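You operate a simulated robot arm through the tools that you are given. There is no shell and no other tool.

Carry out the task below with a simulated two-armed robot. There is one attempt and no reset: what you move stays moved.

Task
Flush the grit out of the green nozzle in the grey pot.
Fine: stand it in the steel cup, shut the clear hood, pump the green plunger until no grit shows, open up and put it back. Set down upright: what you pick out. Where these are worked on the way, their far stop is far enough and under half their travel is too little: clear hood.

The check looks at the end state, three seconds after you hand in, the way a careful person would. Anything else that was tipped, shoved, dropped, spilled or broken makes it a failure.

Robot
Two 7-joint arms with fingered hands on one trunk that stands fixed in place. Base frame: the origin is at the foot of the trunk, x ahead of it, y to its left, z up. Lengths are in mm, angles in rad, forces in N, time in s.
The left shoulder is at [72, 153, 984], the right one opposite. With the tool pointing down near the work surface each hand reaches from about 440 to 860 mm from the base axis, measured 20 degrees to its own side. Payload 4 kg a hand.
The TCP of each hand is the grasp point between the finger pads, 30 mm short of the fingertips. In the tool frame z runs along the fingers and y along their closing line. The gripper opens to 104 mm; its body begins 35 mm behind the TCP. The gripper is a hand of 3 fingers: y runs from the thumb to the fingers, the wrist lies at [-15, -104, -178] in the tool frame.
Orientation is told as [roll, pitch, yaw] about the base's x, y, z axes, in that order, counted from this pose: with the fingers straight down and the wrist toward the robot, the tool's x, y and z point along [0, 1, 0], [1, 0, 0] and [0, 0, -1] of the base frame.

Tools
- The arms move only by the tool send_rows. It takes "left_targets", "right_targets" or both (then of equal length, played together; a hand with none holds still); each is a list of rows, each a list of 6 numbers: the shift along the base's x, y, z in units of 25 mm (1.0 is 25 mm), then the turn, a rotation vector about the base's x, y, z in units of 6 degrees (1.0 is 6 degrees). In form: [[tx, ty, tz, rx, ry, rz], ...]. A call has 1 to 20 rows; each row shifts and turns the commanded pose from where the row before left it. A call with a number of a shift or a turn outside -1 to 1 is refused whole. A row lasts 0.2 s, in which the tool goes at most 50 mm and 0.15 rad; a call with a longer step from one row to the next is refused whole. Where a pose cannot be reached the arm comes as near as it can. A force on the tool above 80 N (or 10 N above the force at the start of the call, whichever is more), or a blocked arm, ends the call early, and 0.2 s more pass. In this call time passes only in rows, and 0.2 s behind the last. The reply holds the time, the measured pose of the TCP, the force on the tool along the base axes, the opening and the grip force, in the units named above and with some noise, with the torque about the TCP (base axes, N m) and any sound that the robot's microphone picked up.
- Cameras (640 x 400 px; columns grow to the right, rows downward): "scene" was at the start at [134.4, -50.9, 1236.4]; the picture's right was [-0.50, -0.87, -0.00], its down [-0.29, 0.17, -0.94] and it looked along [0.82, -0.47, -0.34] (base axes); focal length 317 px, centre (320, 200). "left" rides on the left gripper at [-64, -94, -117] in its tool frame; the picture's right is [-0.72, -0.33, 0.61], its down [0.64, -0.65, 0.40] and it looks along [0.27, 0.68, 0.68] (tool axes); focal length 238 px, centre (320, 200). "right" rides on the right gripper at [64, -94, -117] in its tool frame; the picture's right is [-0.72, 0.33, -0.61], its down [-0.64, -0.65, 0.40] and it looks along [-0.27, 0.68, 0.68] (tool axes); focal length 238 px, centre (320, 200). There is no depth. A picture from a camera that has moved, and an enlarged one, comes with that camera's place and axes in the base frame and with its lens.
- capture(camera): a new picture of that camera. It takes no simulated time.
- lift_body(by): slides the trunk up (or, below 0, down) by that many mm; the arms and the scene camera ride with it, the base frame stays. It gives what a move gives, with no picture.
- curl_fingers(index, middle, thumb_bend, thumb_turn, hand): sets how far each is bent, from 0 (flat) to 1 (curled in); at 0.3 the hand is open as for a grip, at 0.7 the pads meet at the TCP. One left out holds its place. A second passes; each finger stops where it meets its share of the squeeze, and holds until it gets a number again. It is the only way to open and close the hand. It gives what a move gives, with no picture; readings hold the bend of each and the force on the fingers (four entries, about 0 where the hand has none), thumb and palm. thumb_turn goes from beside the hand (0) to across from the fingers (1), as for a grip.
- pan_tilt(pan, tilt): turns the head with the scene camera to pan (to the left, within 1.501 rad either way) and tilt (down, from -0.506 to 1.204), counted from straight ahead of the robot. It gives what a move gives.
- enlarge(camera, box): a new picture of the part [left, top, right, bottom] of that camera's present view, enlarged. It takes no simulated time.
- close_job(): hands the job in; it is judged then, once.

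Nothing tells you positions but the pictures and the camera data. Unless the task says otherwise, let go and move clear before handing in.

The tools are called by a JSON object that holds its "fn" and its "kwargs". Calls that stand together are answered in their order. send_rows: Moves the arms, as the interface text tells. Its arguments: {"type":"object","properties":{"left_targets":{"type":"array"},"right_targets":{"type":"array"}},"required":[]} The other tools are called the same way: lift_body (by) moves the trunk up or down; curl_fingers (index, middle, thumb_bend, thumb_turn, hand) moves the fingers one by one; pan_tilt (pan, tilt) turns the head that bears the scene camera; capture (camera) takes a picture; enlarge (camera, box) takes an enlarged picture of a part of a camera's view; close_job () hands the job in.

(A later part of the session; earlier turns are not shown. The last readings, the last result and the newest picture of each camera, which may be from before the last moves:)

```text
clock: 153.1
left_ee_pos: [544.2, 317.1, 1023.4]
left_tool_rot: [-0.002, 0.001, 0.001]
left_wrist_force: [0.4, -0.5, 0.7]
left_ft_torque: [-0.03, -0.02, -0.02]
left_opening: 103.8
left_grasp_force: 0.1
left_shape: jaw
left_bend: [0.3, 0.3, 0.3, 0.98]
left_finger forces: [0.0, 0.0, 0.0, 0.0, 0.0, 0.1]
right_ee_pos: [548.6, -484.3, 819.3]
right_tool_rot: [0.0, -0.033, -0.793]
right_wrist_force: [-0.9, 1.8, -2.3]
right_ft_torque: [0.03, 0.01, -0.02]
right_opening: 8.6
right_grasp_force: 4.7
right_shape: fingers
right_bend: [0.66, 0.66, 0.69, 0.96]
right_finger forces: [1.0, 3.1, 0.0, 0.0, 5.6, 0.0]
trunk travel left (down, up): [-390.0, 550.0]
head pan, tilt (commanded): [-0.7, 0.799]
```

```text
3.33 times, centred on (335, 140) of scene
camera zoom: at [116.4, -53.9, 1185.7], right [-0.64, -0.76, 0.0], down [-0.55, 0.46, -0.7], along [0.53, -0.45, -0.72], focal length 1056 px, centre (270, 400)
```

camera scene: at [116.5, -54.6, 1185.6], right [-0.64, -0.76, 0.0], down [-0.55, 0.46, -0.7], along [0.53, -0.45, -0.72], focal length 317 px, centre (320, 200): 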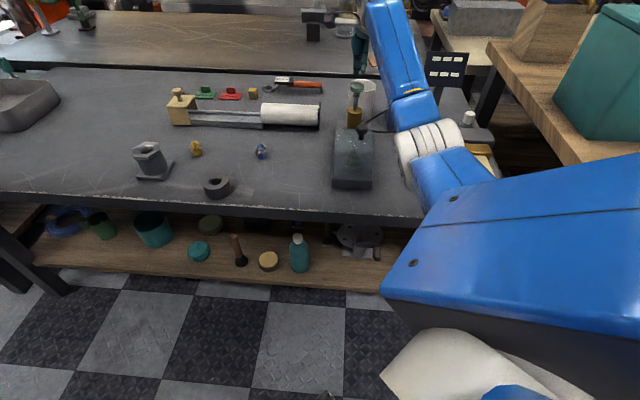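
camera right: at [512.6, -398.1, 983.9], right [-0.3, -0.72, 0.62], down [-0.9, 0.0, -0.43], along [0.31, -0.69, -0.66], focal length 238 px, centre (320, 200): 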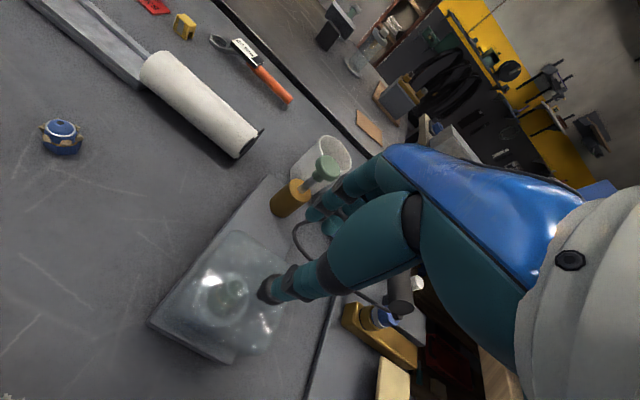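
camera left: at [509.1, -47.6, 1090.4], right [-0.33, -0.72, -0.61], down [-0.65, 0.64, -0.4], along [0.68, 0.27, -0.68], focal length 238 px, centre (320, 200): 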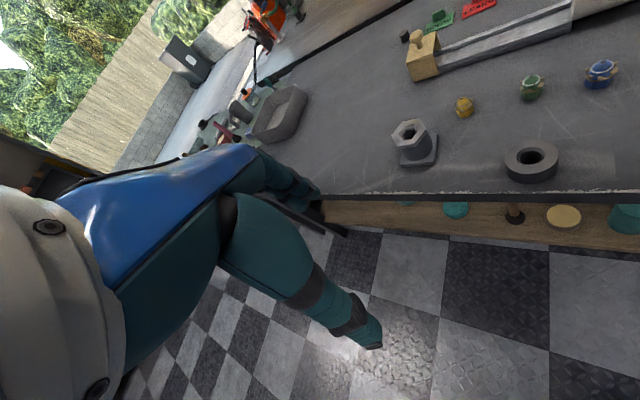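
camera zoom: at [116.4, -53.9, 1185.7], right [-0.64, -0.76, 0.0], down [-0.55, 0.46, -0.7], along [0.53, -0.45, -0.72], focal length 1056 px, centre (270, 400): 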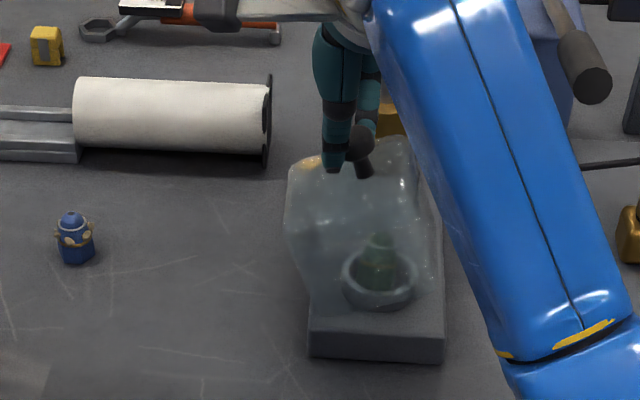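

The hood is lifting. I'll firm the grip slightly and continue toward the balance point.

{"fn": "curl_fingers", "kwargs": {"hand": "right", "index": 0.72, "middle": 0.7, "thumb_bend": 0.76}}

{"fn": "send_rows", "kwargs": {"right_targets": [[0.376, 0.376, 0.04, 0, 0, 0], [0.379, 0.379, -0.016, 0, 0, 0], [0.373, 0.373, -0.076, 0, 0, 0]]}}

{"fn": "enlarge", "kwargs": {"camera": "right", "box": [200, 150, 420, 370]}}

{"fn": "enlarge", "kwargs": {"camera": "scene", "box": [270, 80, 400, 200]}}

```text
clock: 154.1
left_ee_pos: [545.0, 316.1, 1024.1]
left_tool_rot: [0.001, 0.001, -0.001]
left_wrist_force: [-0.9, -0.8, 0.2]
left_ft_torque: [0.0, 0.01, 0.0]
left_opening: 103.8
left_grasp_force: 0.0
left_shape: jaw
left_bend: [0.3, 0.3, 0.3, 0.98]
left_finger forces: [0.0, 0.0, 0.1, 0.1, 0.0, 0.0]
right_ee_pos: [547.9, -486.1, 819.1]
right_tool_rot: [0.004, -0.033, -0.792]
right_wrist_force: [1.1, -1.6, -2.5]
right_ft_torque: [-0.05, -0.01, 0.05]
right_opening: 3.0
right_grasp_force: 7.3
right_shape: fingers
right_bend: [0.71, 0.67, 0.72, 0.96]
right_finger forces: [4.4, 4.3, 0.0, 0.0, 6.4, 0.0]
trunk travel left (down, up): [-390.0, 550.0]
head pan, tilt (commanded): [-0.7, 0.799]
```

```text
clock: 154.9
left_ee_pos: [545.6, 316.0, 1023.8]
left_tool_rot: [-0.001, 0.002, -0.001]
left_wrist_force: [0.5, 0.0, -0.1]
left_ft_torque: [-0.02, 0.0, 0.02]
left_opening: 103.8
left_grasp_force: 0.1
left_shape: jaw
left_bend: [0.3, 0.3, 0.3, 0.98]
left_finger forces: [0.0, 0.0, 0.0, 0.0, 0.0, 0.1]
right_ee_pos: [575.8, -458.0, 818.0]
right_tool_rot: [0.005, -0.031, -0.791]
right_wrist_force: [0.5, -0.8, -2.6]
right_ft_torque: [-0.06, -0.02, -0.03]
right_opening: 0.1
right_grasp_force: 1.3
right_shape: fingers
right_bend: [0.71, 0.67, 0.73, 0.96]
right_finger forces: [0.0, 3.5, 0.1, 0.0, 0.1, 0.1]
trunk travel left (down, up): [-390.0, 550.0]
head pan, tilt (commanded): [-0.7, 0.799]
```

```text
1.82 times, centred on (310, 260) of right
camera zoom: at [552.9, -342.4, 931.3], right [-0.3, -0.72, 0.62], down [-0.9, 0.0, -0.43], along [0.31, -0.69, -0.66], focal length 433 px, centre (338, 91)
```

zoom: 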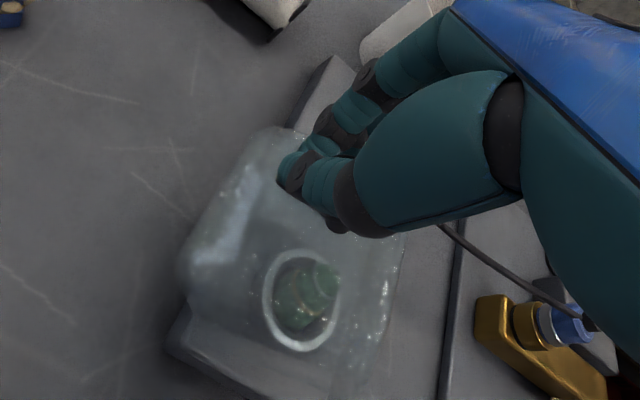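

```text
3.33 times, centred on (335, 140) of scene
camera zoom: at [116.6, -54.5, 1185.6], right [-0.64, -0.76, 0.0], down [-0.55, 0.46, -0.7], along [0.53, -0.45, -0.72], focal length 1056 px, centre (270, 400)
```

zoom: 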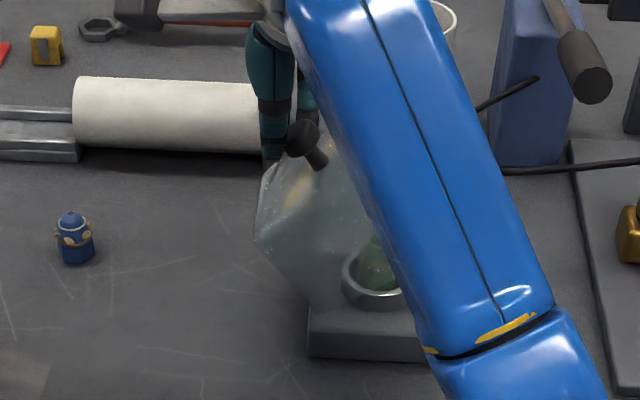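

The knob has slipped to one side of the fingers with the hood partly raised. I'll open slightly to see whether the hood holds its angle by itself.

{"fn": "curl_fingers", "kwargs": {"hand": "right", "index": 0.62, "middle": 0.62, "thumb_bend": 0.62}}

{"fn": "enlarge", "kwargs": {"camera": "scene", "box": [270, 80, 400, 200]}}

{"fn": "enlarge", "kwargs": {"camera": "right", "box": [200, 150, 420, 370]}}

```text
clock: 155.9
left_ee_pos: [545.0, 316.9, 1023.8]
left_tool_rot: [-0.002, 0.001, 0.0]
left_wrist_force: [0.1, -0.2, 0.4]
left_ft_torque: [0.01, 0.0, -0.02]
left_opening: 103.9
left_grasp_force: 0.1
left_shape: jaw
left_bend: [0.3, 0.3, 0.3, 0.98]
left_finger forces: [0.0, 0.0, 0.0, 0.1, 0.0, 0.0]
right_ee_pos: [576.5, -456.3, 818.5]
right_tool_rot: [0.003, -0.033, -0.79]
right_wrist_force: [-0.3, -0.5, 0.3]
right_ft_torque: [0.05, -0.01, 0.02]
right_opening: 20.8
right_grasp_force: 0.0
right_shape: fingers
right_bend: [0.62, 0.62, 0.62, 0.97]
right_finger forces: [0.0, 0.0, 0.1, 0.0, 0.1, 0.1]
trunk travel left (down, up): [-390.0, 550.0]
head pan, tilt (commanded): [-0.7, 0.799]
```

```text
3.33 times, centred on (335, 140) of scene
camera zoom: at [115.9, -53.9, 1185.8], right [-0.64, -0.76, 0.0], down [-0.55, 0.46, -0.7], along [0.53, -0.45, -0.72], focal length 1056 px, centre (270, 400)
```

zoom: 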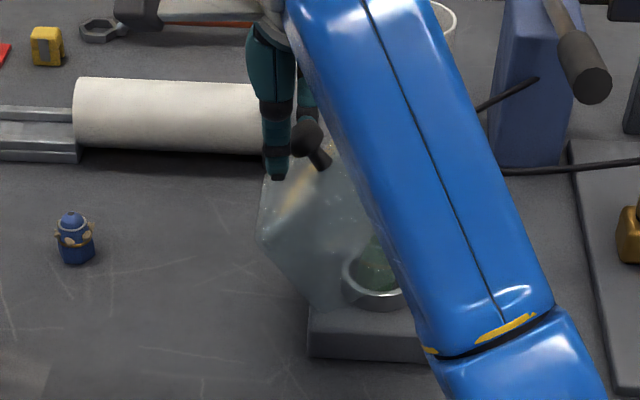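

```text
1.82 times, centred on (310, 260) of right
camera zoom: at [552.4, -341.8, 931.7], right [-0.3, -0.72, 0.62], down [-0.9, 0.0, -0.43], along [0.31, -0.69, -0.66], focal length 433 px, centre (338, 91)
```

zoom: 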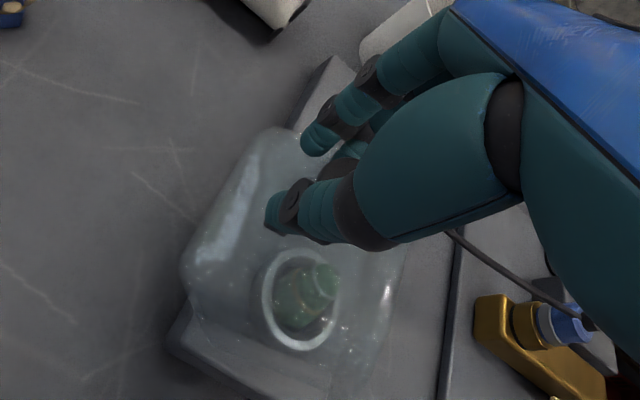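

The hinge holds the hood by friction, so I can simply push it the rest of the way. I'll lift off, use the thumb alone as a pusher (fingers spread away), and place it behind the knob.

{"fn": "curl_fingers", "kwargs": {"hand": "right", "index": 0.45, "middle": 0.45, "thumb_bend": 0.5}}

{"fn": "send_rows", "kwargs": {"right_targets": [[0, 0, 0.8, 0, 0, 0], [0, 0, 1, 0, 0, 0], [-0.4, -0.4, 0.2, 0, 0, 0], [-0.4, -0.4, 0, 0, 0, 0], [-0.4, -0.28, 0, 0, 0, 0]]}}

{"fn": "curl_fingers", "kwargs": {"hand": "right", "index": 0.3, "middle": 0.3, "thumb_bend": 0.7}}

{"fn": "capture", "kwargs": {"camera": "right"}}

{"fn": "enlarge", "kwargs": {"camera": "scene", "box": [270, 60, 400, 200]}}

```text
clock: 156.9
left_ee_pos: [545.0, 316.2, 1024.5]
left_tool_rot: [-0.001, 0.0, 0.001]
left_wrist_force: [0.4, -0.4, -0.2]
left_ft_torque: [-0.01, -0.02, 0.01]
left_opening: 103.9
left_grasp_force: 0.0
left_shape: jaw
left_bend: [0.3, 0.3, 0.3, 0.98]
left_finger forces: [0.0, 0.1, 0.0, 0.0, 0.1, 0.0]
right_ee_pos: [576.7, -456.7, 816.5]
right_tool_rot: [0.003, -0.035, -0.791]
right_wrist_force: [-0.2, -0.2, 0.3]
right_ft_torque: [0.06, -0.04, 0.0]
right_opening: 57.9
right_grasp_force: 0.0
right_shape: fingers
right_bend: [0.45, 0.45, 0.5, 0.97]
right_finger forces: [0.0, 0.0, 0.0, 0.1, 0.0, 0.0]
trunk travel left (down, up): [-390.0, 550.0]
head pan, tilt (commanded): [-0.7, 0.799]
```

```text
clock: 158.1
left_ee_pos: [543.7, 316.6, 1024.0]
left_tool_rot: [-0.001, 0.0, 0.003]
left_wrist_force: [0.4, 0.7, -0.3]
left_ft_torque: [0.03, 0.02, -0.01]
left_opening: 103.8
left_grasp_force: 0.1
left_shape: jaw
left_bend: [0.3, 0.3, 0.3, 0.98]
left_finger forces: [0.0, 0.0, 0.0, 0.0, 0.1, 0.0]
right_ee_pos: [545.4, -482.9, 868.3]
right_tool_rot: [0.004, -0.033, -0.79]
right_wrist_force: [0.1, -0.3, -0.7]
right_ft_torque: [-0.02, 0.02, -0.03]
right_opening: 58.0
right_grasp_force: 0.1
right_shape: fingers
right_bend: [0.45, 0.45, 0.5, 0.97]
right_finger forces: [0.0, 0.0, 0.1, 0.0, 0.0, 0.0]
trunk travel left (down, up): [-390.0, 550.0]
head pan, tilt (commanded): [-0.7, 0.799]
```

```text
clock: 159.1
left_ee_pos: [545.3, 316.6, 1023.3]
left_tool_rot: [-0.002, -0.001, -0.001]
left_wrist_force: [0.2, 0.0, 0.0]
left_ft_torque: [-0.02, -0.02, 0.04]
left_opening: 103.9
left_grasp_force: 0.1
left_shape: jaw
left_bend: [0.3, 0.3, 0.3, 0.98]
left_finger forces: [0.0, 0.0, 0.0, 0.0, 0.0, 0.0]
right_ee_pos: [545.8, -484.5, 867.8]
right_tool_rot: [0.004, -0.033, -0.791]
right_wrist_force: [0.2, -0.4, -0.1]
right_ft_torque: [-0.01, -0.03, -0.02]
right_opening: 52.3
right_grasp_force: 0.0
right_shape: fingers
right_bend: [0.3, 0.3, 0.7, 0.97]
right_finger forces: [0.0, 0.0, 0.1, 0.0, 0.0, 0.0]
trunk travel left (down, up): [-390.0, 550.0]
head pan, tilt (commanded): [-0.7, 0.799]
```

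```text
taken
camera right: at [522.7, -368.8, 981.2], right [-0.3, -0.72, 0.62], down [-0.9, 0.0, -0.43], along [0.31, -0.69, -0.66], focal length 238 px, centre (320, 200)
```

right: 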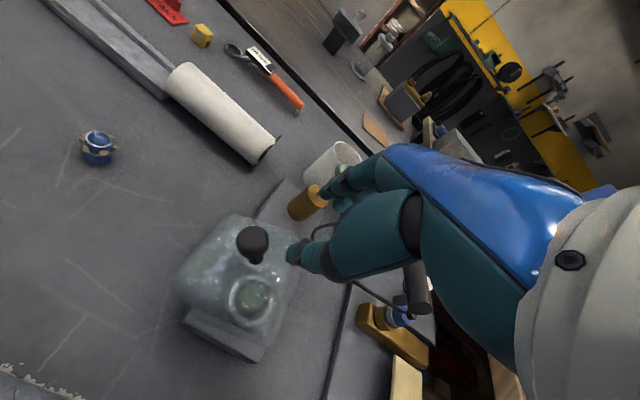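

```text
2.86 times, centred on (335, 130) of scene
camera zoom: at [115.7, -54.1, 1185.8], right [-0.64, -0.76, 0.0], down [-0.55, 0.46, -0.7], along [0.53, -0.45, -0.72], focal length 905 px, centre (277, 400)
```

zoom: 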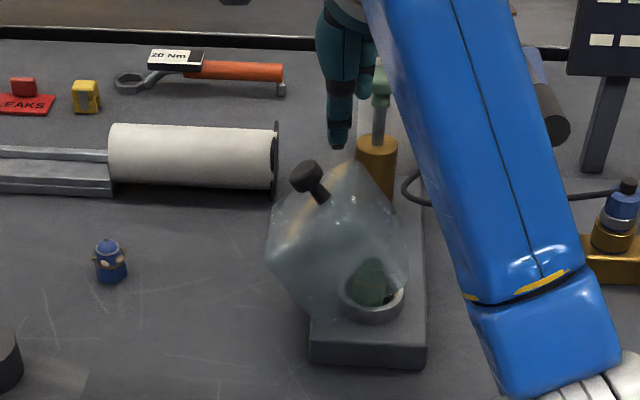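

The view is clear now: knob at ≈(569, -462, 806), with the thumb behind it. Lowering the thumb and pushing the knob along its arc.

{"fn": "send_rows", "kwargs": {"right_targets": [[0, 0, -0.6, 0, 0, 0], [0, 0, -0.5, 0, 0, 0], [0.373, 0.373, -0.24, 0, 0, 0], [0.382, 0.382, 0, 0, 0, 0], [0.393, 0.393, -0.068, 0, 0, 0]]}}

{"fn": "enlarge", "kwargs": {"camera": "scene", "box": [270, 60, 400, 200]}}

{"fn": "enlarge", "kwargs": {"camera": "right", "box": [180, 150, 400, 370]}}

```text
clock: 160.3
left_ee_pos: [546.3, 317.4, 1023.7]
left_tool_rot: [-0.002, 0.002, 0.0]
left_wrist_force: [0.0, 0.8, 0.7]
left_ft_torque: [0.02, 0.02, 0.02]
left_opening: 103.7
left_grasp_force: 0.1
left_shape: jaw
left_bend: [0.3, 0.3, 0.3, 0.98]
left_finger forces: [0.0, 0.0, 0.0, 0.0, 0.0, 0.1]
right_ee_pos: [575.0, -453.2, 832.0]
right_tool_rot: [0.003, -0.033, -0.79]
right_wrist_force: [-0.2, 0.7, -0.2]
right_ft_torque: [0.02, 0.0, 0.0]
right_opening: 52.4
right_grasp_force: 0.3
right_shape: fingers
right_bend: [0.3, 0.3, 0.7, 0.98]
right_finger forces: [0.0, 0.0, 0.0, 0.1, 0.2, 0.0]
trunk travel left (down, up): [-390.0, 550.0]
head pan, tilt (commanded): [-0.7, 0.799]
```

```text
2.86 times, centred on (335, 130) of scene
camera zoom: at [116.1, -53.5, 1185.7], right [-0.64, -0.76, 0.0], down [-0.55, 0.46, -0.7], along [0.53, -0.45, -0.72], focal length 905 px, centre (277, 400)
```

zoom: 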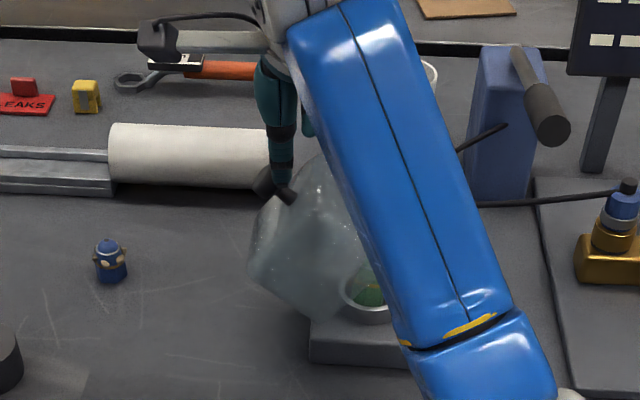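

```text
1.82 times, centred on (290, 260) of right
camera zoom: at [551.6, -339.0, 946.2], right [-0.3, -0.72, 0.62], down [-0.9, 0.0, -0.43], along [0.31, -0.69, -0.66], focal length 433 px, centre (374, 91)
```

zoom: 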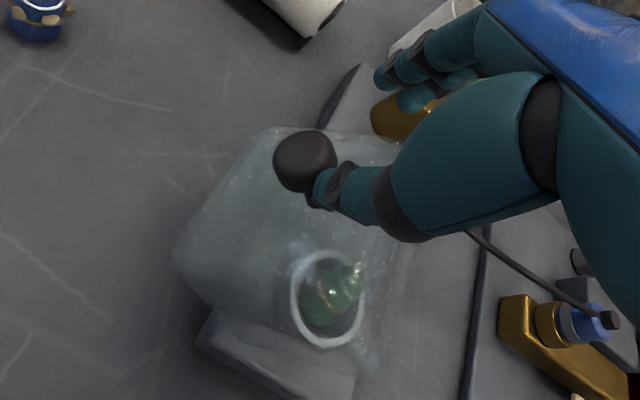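

The push works well. Continuing along the arc.

{"fn": "send_rows", "kwargs": {"right_targets": [[0.385, 0.385, -0.128, 0, 0, 0], [0.373, 0.373, -0.18, 0, 0, 0], [0.356, 0.356, -0.236, 0, 0, 0], [0.339, 0.339, -0.288, 0, 0, 0]]}}

{"fn": "enlarge", "kwargs": {"camera": "scene", "box": [240, 60, 400, 200]}}

{"fn": "enlarge", "kwargs": {"camera": "right", "box": [180, 150, 400, 370]}}

```text
clock: 161.3
left_ee_pos: [544.9, 315.9, 1022.3]
left_tool_rot: [-0.003, 0.001, 0.001]
left_wrist_force: [-1.0, -0.3, 0.0]
left_ft_torque: [-0.04, 0.01, 0.03]
left_opening: 103.8
left_grasp_force: 0.1
left_shape: jaw
left_bend: [0.3, 0.3, 0.3, 0.98]
left_finger forces: [0.0, 0.0, 0.0, 0.2, 0.1, 0.0]
right_ee_pos: [611.9, -417.2, 812.0]
right_tool_rot: [0.003, -0.034, -0.791]
right_wrist_force: [-0.4, 0.4, 1.4]
right_ft_torque: [0.0, -0.01, 0.0]
right_opening: 52.4
right_grasp_force: 0.0
right_shape: fingers
right_bend: [0.3, 0.3, 0.7, 0.98]
right_finger forces: [0.1, 0.0, 0.0, 0.0, 0.0, 0.0]
trunk travel left (down, up): [-390.0, 550.0]
head pan, tilt (commanded): [-0.7, 0.799]
```

```text
2.86 times, centred on (320, 130) of scene
camera zoom: at [116.3, -53.3, 1185.7], right [-0.64, -0.76, 0.0], down [-0.55, 0.46, -0.7], along [0.53, -0.45, -0.72], focal length 905 px, centre (320, 400)
```

zoom: 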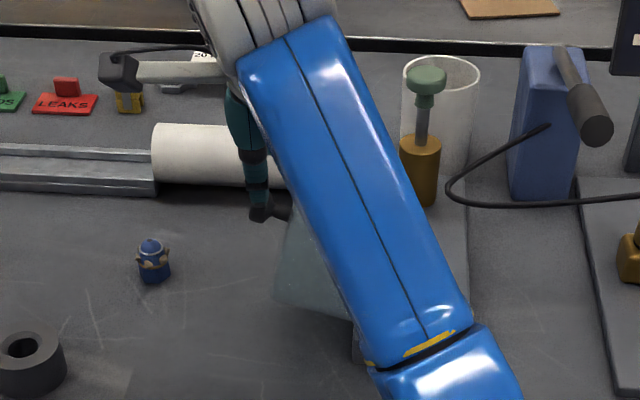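

```text
1.82 times, centred on (290, 260) of right
camera zoom: at [588.4, -302.9, 925.2], right [-0.3, -0.72, 0.62], down [-0.9, 0.0, -0.43], along [0.31, -0.69, -0.66], focal length 433 px, centre (374, 91)
```

zoom: 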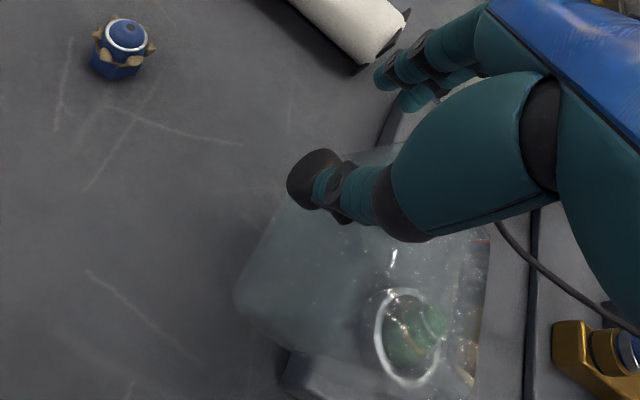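

{"fn": "send_rows", "kwargs": {"right_targets": [[0.3, 0.3, -0.34, 0, 0, 0], [0.28, 0.28, -0.4, 0, 0, 0], [0.25, 0.25, -0.43, 0, 0, 0]]}}

{"fn": "enlarge", "kwargs": {"camera": "right", "box": [180, 150, 400, 370]}}

{"fn": "enlarge", "kwargs": {"camera": "scene", "box": [240, 60, 400, 200]}}

```text
clock: 162.1
left_ee_pos: [545.9, 317.6, 1023.2]
left_tool_rot: [-0.001, 0.001, 0.0]
left_wrist_force: [0.8, 0.2, 0.4]
left_ft_torque: [-0.01, -0.01, 0.0]
left_opening: 103.6
left_grasp_force: 0.1
left_shape: jaw
left_bend: [0.3, 0.3, 0.3, 0.98]
left_finger forces: [0.0, 0.0, 0.0, 0.1, 0.0, 0.0]
right_ee_pos: [631.8, -396.5, 782.4]
right_tool_rot: [0.001, -0.033, -0.79]
right_wrist_force: [0.6, 0.5, 1.1]
right_ft_torque: [-0.01, 0.02, 0.0]
right_opening: 52.3
right_grasp_force: 0.0
right_shape: fingers
right_bend: [0.3, 0.3, 0.7, 0.98]
right_finger forces: [0.0, 0.1, 0.0, 0.0, 0.1, 0.0]
trunk travel left (down, up): [-390.0, 550.0]
head pan, tilt (commanded): [-0.7, 0.799]
```

```text
1.82 times, centred on (290, 260) of right
camera zoom: at [608.6, -282.6, 895.6], right [-0.3, -0.72, 0.62], down [-0.9, 0.0, -0.43], along [0.31, -0.69, -0.66], focal length 433 px, centre (374, 91)
```

zoom: 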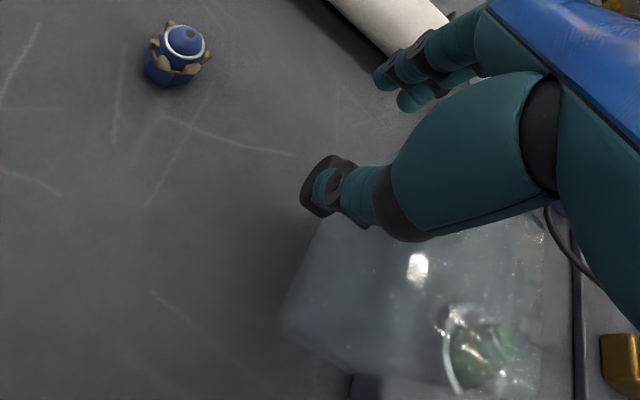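

```text
2.86 times, centred on (320, 130) of scene
camera zoom: at [116.2, -53.4, 1185.8], right [-0.64, -0.76, 0.0], down [-0.55, 0.46, -0.7], along [0.53, -0.45, -0.72], focal length 905 px, centre (320, 400)
```

zoom: 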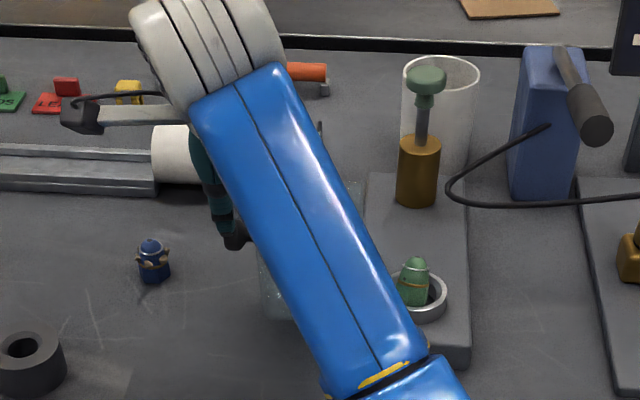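

Almost fully open, and the clean nozzle is visible upright in the cup. One more nudge down to the open stop.

{"fn": "send_rows", "kwargs": {"right_targets": [[0.12, 0.12, -0.25, 0, 0, 0], [0.06, 0.06, -0.22, 0, 0, 0]]}}

{"fn": "enlarge", "kwargs": {"camera": "right", "box": [180, 150, 400, 370]}}

```text
clock: 162.7
left_ee_pos: [544.3, 318.1, 1024.2]
left_tool_rot: [-0.001, -0.001, -0.002]
left_wrist_force: [-0.8, -0.8, -0.4]
left_ft_torque: [-0.01, -0.04, 0.04]
left_opening: 103.7
left_grasp_force: 0.0
left_shape: jaw
left_bend: [0.3, 0.3, 0.3, 0.98]
left_finger forces: [0.0, 0.1, 0.0, 0.1, 0.0, 0.0]
right_ee_pos: [636.1, -391.9, 770.4]
right_tool_rot: [0.002, -0.034, -0.79]
right_wrist_force: [0.7, -1.1, -0.3]
right_ft_torque: [0.0, 0.02, 0.0]
right_opening: 52.4
right_grasp_force: 0.0
right_shape: fingers
right_bend: [0.3, 0.3, 0.7, 0.98]
right_finger forces: [0.1, 0.1, 0.0, 0.1, 0.0, 0.1]
trunk travel left (down, up): [-390.0, 550.0]
head pan, tilt (commanded): [-0.7, 0.799]
```

```text
1.82 times, centred on (290, 260) of right
camera zoom: at [612.9, -278.2, 883.6], right [-0.3, -0.72, 0.62], down [-0.9, 0.0, -0.43], along [0.31, -0.69, -0.66], focal length 433 px, centre (374, 91)
```

zoom: 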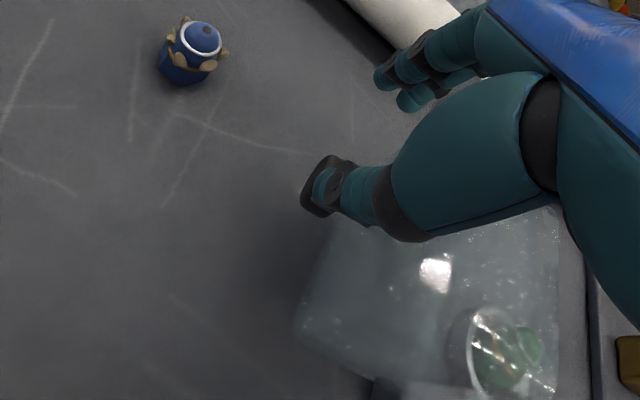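

{"fn": "send_rows", "kwargs": {"right_targets": [[0.04, 0.04, -0.25, 0, 0, 0], [0, 0, -0.15, 0, 0, 0]]}}

{"fn": "enlarge", "kwargs": {"camera": "right", "box": [180, 150, 400, 370]}}

```text
clock: 163.3
left_ee_pos: [542.3, 319.3, 1025.1]
left_tool_rot: [-0.003, 0.0, 0.001]
left_wrist_force: [0.8, -0.6, 0.2]
left_ft_torque: [0.03, 0.01, 0.0]
left_opening: 103.8
left_grasp_force: 0.1
left_shape: jaw
left_bend: [0.3, 0.3, 0.3, 0.98]
left_finger forces: [0.1, 0.1, 0.0, 0.1, 0.0, 0.0]
right_ee_pos: [637.4, -390.8, 764.6]
right_tool_rot: [0.003, -0.036, -0.792]
right_wrist_force: [-2.2, 1.1, 7.7]
right_ft_torque: [0.07, 0.05, 0.02]
right_opening: 51.7
right_grasp_force: 3.3
right_shape: fingers
right_bend: [0.3, 0.3, 0.7, 0.98]
right_finger forces: [0.1, 0.0, 0.0, 0.1, 6.6, 0.0]
trunk travel left (down, up): [-390.0, 550.0]
head pan, tilt (commanded): [-0.7, 0.799]
```

```text
1.82 times, centred on (290, 260) of right
camera zoom: at [612.9, -275.7, 876.4], right [-0.3, -0.72, 0.62], down [-0.9, 0.0, -0.43], along [0.31, -0.69, -0.65], focal length 433 px, centre (374, 91)
```

zoom: 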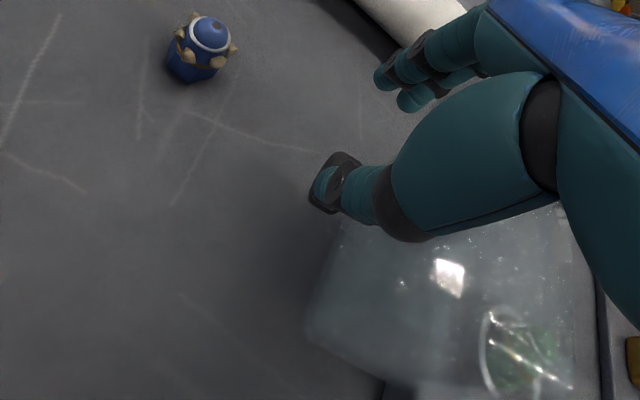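

The open stop is reached (7.7 N). I'll rise, re-shape the hand, remove the small tilt, and return above the cup.

{"fn": "send_rows", "kwargs": {"right_targets": [[0, 0, 0.8, 0, 0, 0], [0, 0, 1, 0, 0, 0], [0, 0, 1, 0, 0, 0], [0, 0, 1, 0, 0, 0], [0, 0, 0.4, 0, 0, 0]]}}

{"fn": "curl_fingers", "kwargs": {"hand": "right", "index": 0.56, "middle": 0.56, "thumb_bend": 0.56}}

{"fn": "send_rows", "kwargs": {"right_targets": [[-0.733, -0.733, 0, 0.0385, 0.038, -0.197], [-0.733, -0.733, 0, 0.0385, 0.038, -0.197], [-0.733, -0.733, 0, 0.0385, 0.038, -0.197], [-0.733, -0.733, 0, 0.0385, 0.038, -0.197], [-0.733, -0.733, 0, 0.0385, 0.038, -0.197], [-0.733, -0.733, 0, 0.0385, 0.038, -0.197]]}}

{"fn": "capture", "kwargs": {"camera": "right"}}

{"fn": "enlarge", "kwargs": {"camera": "scene", "box": [260, 80, 390, 200]}}

```text
clock: 164.5
left_ee_pos: [544.3, 318.5, 1024.2]
left_tool_rot: [-0.001, 0.001, 0.0]
left_wrist_force: [0.8, 0.2, -0.6]
left_ft_torque: [-0.02, 0.01, 0.01]
left_opening: 103.7
left_grasp_force: 0.1
left_shape: jaw
left_bend: [0.3, 0.3, 0.3, 0.98]
left_finger forces: [0.0, 0.0, 0.0, 0.1, 0.1, 0.1]
right_ee_pos: [638.1, -391.6, 865.8]
right_tool_rot: [0.0, -0.034, -0.79]
right_wrist_force: [-0.2, 1.1, 0.4]
right_ft_torque: [0.01, 0.0, -0.04]
right_opening: 52.1
right_grasp_force: 0.1
right_shape: fingers
right_bend: [0.3, 0.3, 0.7, 0.98]
right_finger forces: [0.0, 0.1, 0.1, 0.0, 0.0, 0.0]
trunk travel left (down, up): [-390.0, 550.0]
head pan, tilt (commanded): [-0.7, 0.799]
```

```text
clock: 165.5
left_ee_pos: [545.5, 317.0, 1024.5]
left_tool_rot: [-0.001, -0.001, 0.0]
left_wrist_force: [0.0, 0.4, -1.9]
left_ft_torque: [0.04, 0.03, 0.02]
left_opening: 104.1
left_grasp_force: 0.1
left_shape: jaw
left_bend: [0.3, 0.3, 0.3, 0.98]
left_finger forces: [0.0, 0.0, 0.1, 0.0, 0.0, 0.1]
right_ee_pos: [638.1, -391.7, 866.0]
right_tool_rot: [0.002, -0.034, -0.791]
right_wrist_force: [-0.4, -0.1, 0.1]
right_ft_torque: [0.01, -0.02, -0.01]
right_opening: 36.4
right_grasp_force: 0.1
right_shape: fingers
right_bend: [0.56, 0.56, 0.56, 0.98]
right_finger forces: [0.0, 0.1, 0.0, 0.0, 0.0, 0.1]
trunk travel left (down, up): [-390.0, 550.0]
head pan, tilt (commanded): [-0.7, 0.799]
```

```text
clock: 166.9
left_ee_pos: [544.9, 315.9, 1023.9]
left_tool_rot: [0.001, -0.001, 0.0]
left_wrist_force: [-0.3, -0.1, -0.8]
left_ft_torque: [-0.01, -0.04, 0.02]
left_opening: 104.0
left_grasp_force: 0.1
left_shape: jaw
left_bend: [0.3, 0.3, 0.3, 0.98]
left_finger forces: [0.0, 0.1, 0.0, 0.0, 0.0, 0.0]
right_ee_pos: [527.7, -502.3, 866.5]
right_tool_rot: [0.0, 0.002, -0.916]
right_wrist_force: [-0.3, -0.7, 1.0]
right_ft_torque: [-0.01, 0.0, 0.03]
right_opening: 36.3
right_grasp_force: 0.0
right_shape: fingers
right_bend: [0.56, 0.56, 0.56, 0.98]
right_finger forces: [0.1, 0.0, 0.0, 0.0, 0.0, 0.0]
trunk travel left (down, up): [-390.0, 550.0]
head pan, tilt (commanded): [-0.7, 0.799]
```

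```text
taken
camera right: at [519.8, -388.5, 982.2], right [-0.37, -0.7, 0.61], down [-0.91, 0.13, -0.4], along [0.2, -0.7, -0.68], focal length 238 px, centre (320, 200)
```

right: 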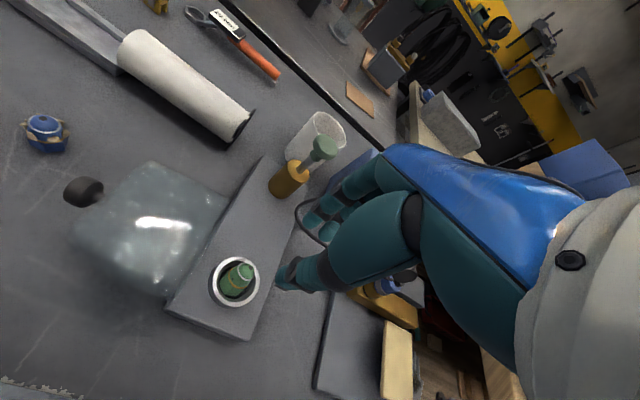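

```text
3.33 times, centred on (325, 140) of scene
camera zoom: at [115.5, -54.1, 1185.8], right [-0.64, -0.77, 0.0], down [-0.55, 0.46, -0.7], along [0.53, -0.45, -0.72], focal length 1056 px, centre (303, 400)
```

zoom: 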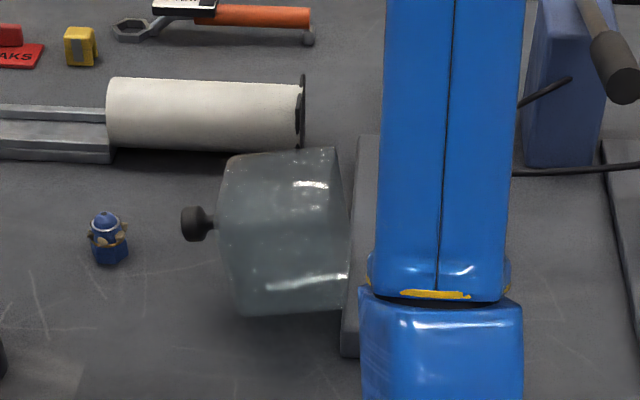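

The hood is back in its original open pose. Let me inspect the nozzle and verify alignment.

{"fn": "enlarge", "kwargs": {"camera": "right", "box": [195, 240, 285, 320]}}

```text
5.00 times, centred on (240, 280) of right
camera zoom: at [519.8, -388.5, 982.2], right [-0.37, -0.7, 0.61], down [-0.91, 0.13, -0.4], along [0.2, -0.7, -0.68], focal length 1192 px, centre (720, -200)
```

zoom: 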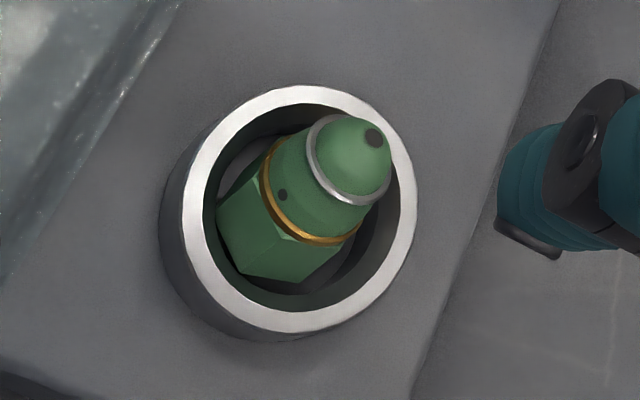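

The nozzle is completely clean, though it leans a little in the cup (along my closing direction), so closing the fingers should straighten it. I'll centre on its mid-height and descend with a slightly wider opening.

{"fn": "curl_fingers", "kwargs": {"hand": "right", "index": 0.52, "middle": 0.52, "thumb_bend": 0.52}}

{"fn": "send_rows", "kwargs": {"right_targets": [[0.04, -0.1, -0.8, 0, 0, 0], [0, 0, -1, 0, 0, 0], [0, 0, -1, 0, 0, 0], [0, 0, -1, 0, 0, 0], [0, 0, -0.6, 0, 0, 0]]}}

{"fn": "enlarge", "kwargs": {"camera": "right", "box": [220, 160, 380, 320]}}

{"fn": "capture", "kwargs": {"camera": "scene"}}

```text
clock: 167.9
left_ee_pos: [543.8, 318.2, 1023.1]
left_tool_rot: [-0.003, -0.001, 0.001]
left_wrist_force: [-0.3, 0.2, -1.0]
left_ft_torque: [-0.01, -0.02, 0.0]
left_opening: 103.5
left_grasp_force: 0.0
left_shape: jaw
left_bend: [0.3, 0.3, 0.3, 0.98]
left_finger forces: [0.0, 0.0, 0.0, 0.0, 0.0, 0.0]
right_ee_pos: [527.0, -502.8, 866.0]
right_tool_rot: [0.0, 0.001, -0.914]
right_wrist_force: [-0.5, -0.2, 0.6]
right_ft_torque: [0.01, -0.03, -0.03]
right_opening: 46.1
right_grasp_force: 0.0
right_shape: fingers
right_bend: [0.52, 0.52, 0.52, 0.98]
right_finger forces: [0.0, 0.1, 0.1, 0.0, 0.0, 0.1]
trunk travel left (down, up): [-390.0, 550.0]
head pan, tilt (commanded): [-0.7, 0.799]
```

```text
clock: 169.1
left_ee_pos: [543.0, 317.9, 1022.5]
left_tool_rot: [-0.001, 0.001, 0.0]
left_wrist_force: [0.6, 0.9, -0.3]
left_ft_torque: [0.03, 0.01, -0.03]
left_opening: 103.9
left_grasp_force: 0.0
left_shape: jaw
left_bend: [0.3, 0.3, 0.3, 0.98]
left_finger forces: [0.1, 0.0, 0.1, 0.1, 0.0, 0.0]
right_ee_pos: [529.0, -503.5, 755.5]
right_tool_rot: [0.001, 0.0, -0.912]
right_wrist_force: [0.1, -0.5, 0.5]
right_ft_torque: [0.01, -0.01, 0.03]
right_opening: 46.2
right_grasp_force: 0.1
right_shape: fingers
right_bend: [0.52, 0.52, 0.52, 0.98]
right_finger forces: [0.1, 0.0, 0.0, 0.0, 0.0, 0.0]
trunk travel left (down, up): [-390.0, 550.0]
head pan, tilt (commanded): [-0.7, 0.799]
```

```text
2.50 times, centred on (300, 240) of right
camera zoom: at [522.5, -390.7, 872.0], right [-0.37, -0.7, 0.61], down [-0.91, 0.13, -0.4], along [0.21, -0.7, -0.68], focal length 596 px, centre (370, 100)
```

zoom: 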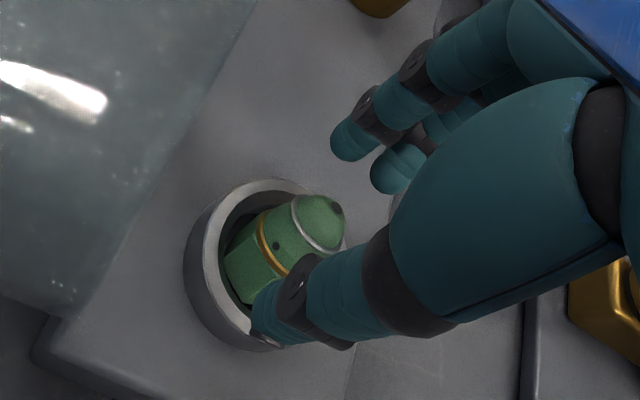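

```text
taken
camera scene: at [115.8, -53.7, 1185.8], right [-0.64, -0.76, 0.0], down [-0.55, 0.46, -0.7], along [0.53, -0.45, -0.72], focal length 317 px, centre (320, 200)
```

scene: 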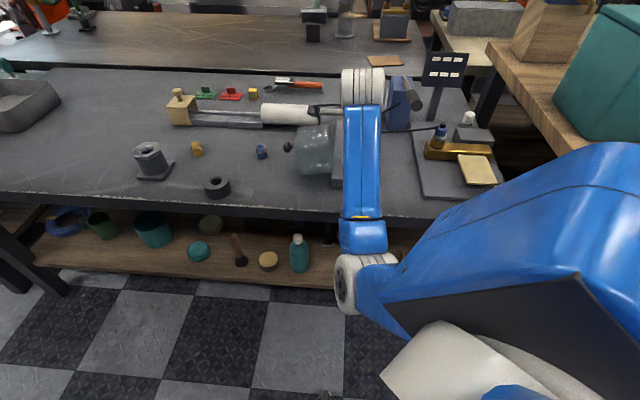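

The lean is right along my closing line (top toward the fingers), so closing should straighten it. Shifting 3 mm and lowering to grip height.

{"fn": "send_rows", "kwargs": {"right_targets": [[0.06, -0.08, -0.3, 0, 0, 0], [0, 0, -0.28, 0, 0, 0]]}}

{"fn": "curl_fingers", "kwargs": {"hand": "right", "index": 0.6, "middle": 0.6, "thumb_bend": 0.6}}

{"fn": "enlarge", "kwargs": {"camera": "right", "box": [220, 160, 380, 320]}}

```text
clock: 169.7
left_ee_pos: [546.1, 317.5, 1024.5]
left_tool_rot: [-0.003, -0.001, 0.0]
left_wrist_force: [0.4, -0.4, -0.9]
left_ft_torque: [0.0, 0.02, 0.03]
left_opening: 103.8
left_grasp_force: 0.0
left_shape: jaw
left_bend: [0.3, 0.3, 0.3, 0.98]
left_finger forces: [0.0, 0.1, 0.0, 0.0, 0.0, 0.0]
right_ee_pos: [531.7, -507.1, 741.3]
right_tool_rot: [-0.001, -0.001, -0.914]
right_wrist_force: [0.5, 0.1, 0.1]
right_ft_torque: [0.01, 0.01, -0.02]
right_opening: 46.2
right_grasp_force: 0.0
right_shape: fingers
right_bend: [0.52, 0.52, 0.52, 0.98]
right_finger forces: [0.0, 0.1, 0.0, 0.0, 0.0, 0.0]
trunk travel left (down, up): [-390.0, 550.0]
head pan, tilt (commanded): [-0.7, 0.799]
```

```text
clock: 170.7
left_ee_pos: [544.4, 316.8, 1022.6]
left_tool_rot: [-0.001, -0.001, -0.002]
left_wrist_force: [-0.6, -0.1, 0.0]
left_ft_torque: [-0.04, 0.0, 0.03]
left_opening: 103.9
left_grasp_force: 0.1
left_shape: jaw
left_bend: [0.3, 0.3, 0.3, 0.98]
left_finger forces: [0.0, 0.1, 0.1, 0.0, 0.0, 0.0]
right_ee_pos: [530.9, -506.2, 741.9]
right_tool_rot: [0.001, -0.002, -0.915]
right_wrist_force: [-0.1, 0.1, 0.1]
right_ft_torque: [0.01, 0.06, 0.0]
right_opening: 26.7
right_grasp_force: 0.0
right_shape: fingers
right_bend: [0.6, 0.6, 0.6, 0.98]
right_finger forces: [0.0, 0.1, 0.1, 0.0, 0.0, 0.0]
trunk travel left (down, up): [-390.0, 550.0]
head pan, tilt (commanded): [-0.7, 0.799]
```

```text
2.50 times, centred on (300, 240) of right
camera zoom: at [523.7, -392.5, 857.8], right [-0.37, -0.7, 0.61], down [-0.91, 0.13, -0.4], along [0.2, -0.7, -0.68], focal length 596 px, centre (370, 100)
```

zoom: 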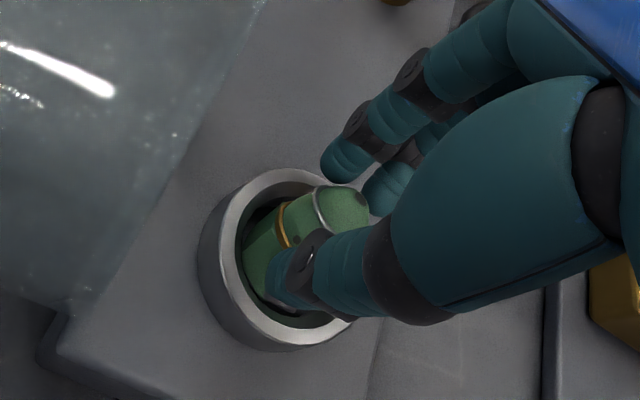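

{"fn": "curl_fingers", "kwargs": {"hand": "right", "index": 0.64, "middle": 0.64, "thumb_bend": 0.64}}

{"fn": "enlarge", "kwargs": {"camera": "right", "box": [220, 160, 380, 320]}}

{"fn": "curl_fingers", "kwargs": {"hand": "right", "index": 0.68, "middle": 0.68, "thumb_bend": 0.68}}

{"fn": "enlarge", "kwargs": {"camera": "right", "box": [220, 160, 380, 320]}}

```text
clock: 171.7
left_ee_pos: [544.0, 316.8, 1024.1]
left_tool_rot: [-0.002, 0.001, 0.0]
left_wrist_force: [0.0, 0.6, -0.6]
left_ft_torque: [0.01, 0.02, -0.02]
left_opening: 103.6
left_grasp_force: 0.0
left_shape: jaw
left_bend: [0.3, 0.3, 0.3, 0.98]
left_finger forces: [0.0, 0.1, 0.0, 0.0, 0.1, 0.0]
right_ee_pos: [530.8, -505.4, 741.5]
right_tool_rot: [0.0, 0.0, -0.915]
right_wrist_force: [0.8, -0.8, 0.9]
right_ft_torque: [-0.04, -0.01, -0.03]
right_opening: 17.2
right_grasp_force: 0.1
right_shape: fingers
right_bend: [0.63, 0.64, 0.64, 0.98]
right_finger forces: [0.4, 0.3, 0.0, 0.0, 0.0, 0.1]
trunk travel left (down, up): [-390.0, 550.0]
head pan, tilt (commanded): [-0.7, 0.799]
```

```text
2.50 times, centred on (300, 240) of right
camera zoom: at [523.7, -392.6, 857.7], right [-0.37, -0.7, 0.61], down [-0.91, 0.13, -0.4], along [0.2, -0.7, -0.68], focal length 596 px, centre (370, 100)
```

zoom: 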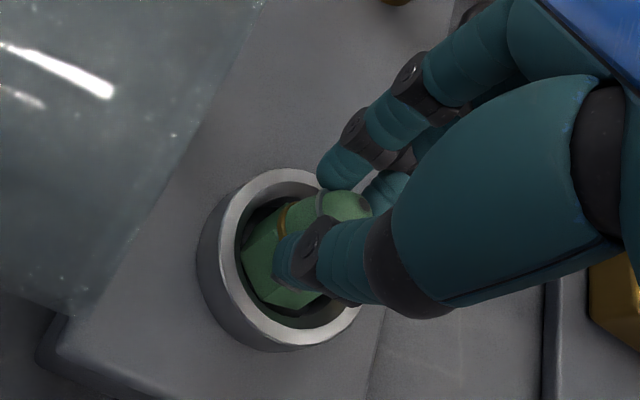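

```text
clock: 172.7
left_ee_pos: [544.3, 316.9, 1024.4]
left_tool_rot: [-0.003, -0.002, 0.0]
left_wrist_force: [-0.3, -0.5, -0.1]
left_ft_torque: [-0.02, -0.01, -0.03]
left_opening: 103.9
left_grasp_force: 0.1
left_shape: jaw
left_bend: [0.3, 0.3, 0.3, 0.98]
left_finger forces: [0.0, 0.1, 0.0, 0.1, 0.0, 0.1]
right_ee_pos: [530.5, -506.5, 740.9]
right_tool_rot: [0.0, 0.0, -0.915]
right_wrist_force: [0.8, -2.5, 1.9]
right_ft_torque: [-0.04, -0.03, 0.0]
right_opening: 12.5
right_grasp_force: 2.9
right_shape: fingers
right_bend: [0.65, 0.66, 0.66, 0.97]
right_finger forces: [2.2, 2.5, 0.0, 0.0, 2.0, 0.1]
trunk travel left (down, up): [-390.0, 550.0]
head pan, tilt (commanded): [-0.7, 0.799]
```

```text
2.50 times, centred on (300, 240) of right
camera zoom: at [523.6, -392.7, 857.9], right [-0.37, -0.7, 0.61], down [-0.91, 0.13, -0.4], along [0.2, -0.71, -0.68], focal length 596 px, centre (370, 100)
```

zoom: 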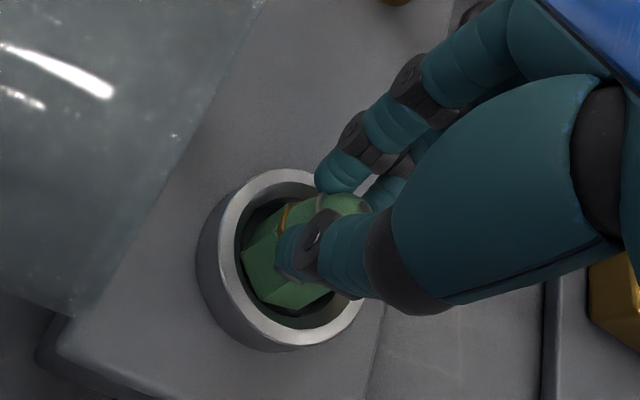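

The closing straightened the nozzle as expected. Firming the grip and lifting a little to check.

{"fn": "curl_fingers", "kwargs": {"hand": "right", "index": 0.71, "middle": 0.71, "thumb_bend": 0.72}}

{"fn": "send_rows", "kwargs": {"right_targets": [[0, 0, 0.3, 0, 0, 0], [0, 0, 0.5, 0, 0, 0], [0, 0, 0.5, 0, 0, 0]]}}

{"fn": "enlarge", "kwargs": {"camera": "right", "box": [220, 160, 380, 320]}}

```text
clock: 173.7
left_ee_pos: [545.1, 316.0, 1024.9]
left_tool_rot: [-0.002, -0.001, 0.001]
left_wrist_force: [0.3, 0.6, -0.6]
left_ft_torque: [0.03, -0.01, 0.0]
left_opening: 103.8
left_grasp_force: 0.1
left_shape: jaw
left_bend: [0.3, 0.3, 0.3, 0.98]
left_finger forces: [0.0, 0.1, 0.0, 0.0, 0.0, 0.0]
right_ee_pos: [530.9, -505.8, 742.1]
right_tool_rot: [-0.001, 0.0, -0.914]
right_wrist_force: [-0.3, -0.3, 0.9]
right_ft_torque: [0.0, 0.01, -0.02]
right_opening: 9.0
right_grasp_force: 5.6
right_shape: fingers
right_bend: [0.66, 0.68, 0.67, 0.96]
right_finger forces: [3.1, 3.7, 0.0, 0.0, 5.3, 0.0]
trunk travel left (down, up): [-390.0, 550.0]
head pan, tilt (commanded): [-0.7, 0.799]
```

```text
clock: 174.5
left_ee_pos: [544.2, 316.8, 1023.9]
left_tool_rot: [-0.001, 0.0, 0.001]
left_wrist_force: [-0.2, -0.3, -0.4]
left_ft_torque: [0.01, 0.0, 0.01]
left_opening: 103.7
left_grasp_force: 0.2
left_shape: jaw
left_bend: [0.3, 0.3, 0.3, 0.98]
left_finger forces: [0.0, 0.0, 0.0, 0.0, 0.0, 0.1]
right_ee_pos: [529.7, -505.2, 774.1]
right_tool_rot: [-0.001, 0.001, -0.916]
right_wrist_force: [0.7, -0.6, -0.8]
right_ft_torque: [-0.01, -0.01, -0.02]
right_opening: 8.9
right_grasp_force: 6.0
right_shape: fingers
right_bend: [0.66, 0.68, 0.67, 0.96]
right_finger forces: [3.1, 3.7, 0.0, 0.1, 5.3, 0.1]
trunk travel left (down, up): [-390.0, 550.0]
head pan, tilt (commanded): [-0.7, 0.799]
```

```text
2.50 times, centred on (300, 240) of right
camera zoom: at [523.5, -392.1, 890.7], right [-0.37, -0.7, 0.61], down [-0.91, 0.13, -0.4], along [0.2, -0.7, -0.68], focal length 596 px, centre (370, 100)
```

zoom: 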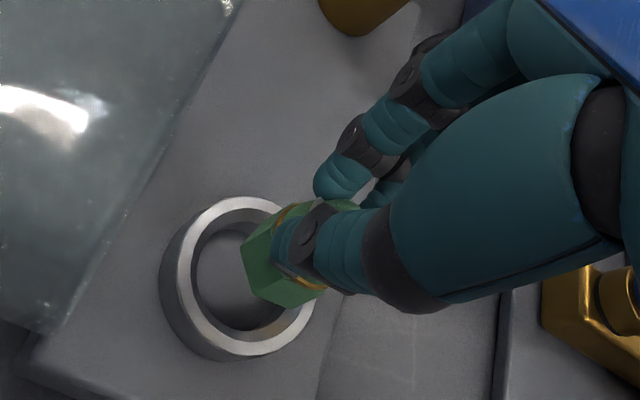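

The nozzle is out of the cup, upright in the grip. Raising and carrying it back over its home spot.

{"fn": "send_rows", "kwargs": {"right_targets": [[0, 0, 0.9, 0, 0, 0], [0, 0, 1, 0, 0, 0], [0, 0, 1, 0, 0, 0], [0, 0, 0.9, 0, 0, 0], [0.77, 0.515, 0, 0, 0, 0.39], [0.77, 0.515, 0, 0, 0, 0.39], [0.77, 0.515, 0, 0, 0, 0.39], [0.77, 0.515, 0, 0, 0, 0.39], [0.77, 0.515, 0, 0, 0, 0.39], [0.77, 0.515, 0, 0, 0, 0.39]]}}

{"fn": "capture", "kwargs": {"camera": "scene"}}

{"fn": "enlarge", "kwargs": {"camera": "right", "box": [220, 160, 380, 320]}}

```text
clock: 176.7
left_ee_pos: [544.3, 317.3, 1023.1]
left_tool_rot: [-0.003, 0.002, 0.0]
left_wrist_force: [-0.2, 0.6, -0.2]
left_ft_torque: [-0.01, 0.03, -0.03]
left_opening: 103.8
left_grasp_force: 0.0
left_shape: jaw
left_bend: [0.3, 0.3, 0.3, 0.98]
left_finger forces: [0.1, 0.0, 0.1, 0.0, 0.1, 0.1]
right_ee_pos: [645.4, -427.4, 869.5]
right_tool_rot: [0.0, 0.001, -0.67]
right_wrist_force: [-0.1, -0.5, -0.1]
right_ft_torque: [0.02, 0.02, 0.01]
right_opening: 8.8
right_grasp_force: 6.0
right_shape: fingers
right_bend: [0.66, 0.68, 0.67, 0.96]
right_finger forces: [3.1, 3.6, 0.1, 0.1, 5.3, 0.0]
trunk travel left (down, up): [-390.0, 550.0]
head pan, tilt (commanded): [-0.7, 0.799]
```

```text
taken
camera scene: at [116.6, -53.1, 1185.7], right [-0.64, -0.76, 0.0], down [-0.55, 0.46, -0.7], along [0.53, -0.45, -0.72], focal length 317 px, centre (320, 200)
```

scene: 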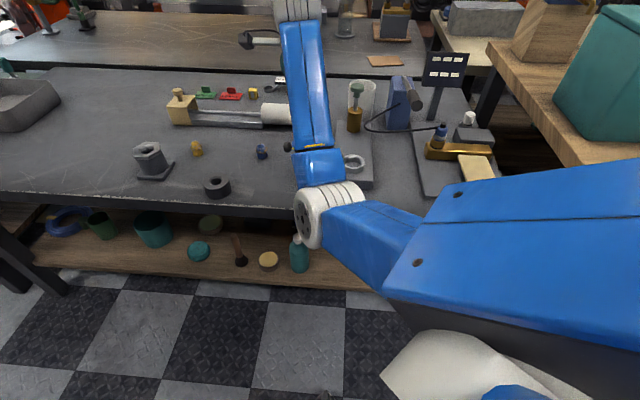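

```text
2.50 times, centred on (300, 240) of right
camera zoom: at [611.7, -318.8, 985.8], right [-0.19, -0.77, 0.61], down [-0.91, -0.1, -0.4], along [0.37, -0.63, -0.68], focal length 596 px, centre (370, 100)
```

zoom: 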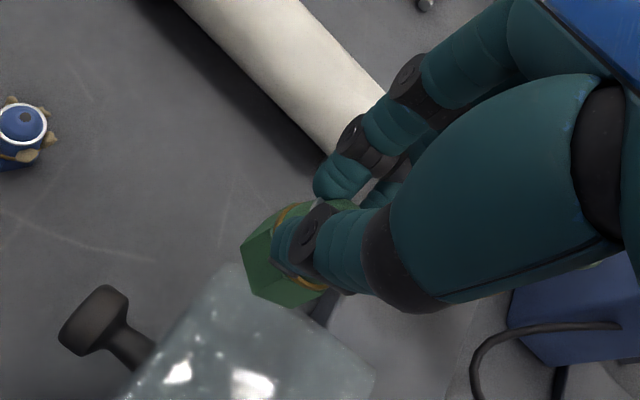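

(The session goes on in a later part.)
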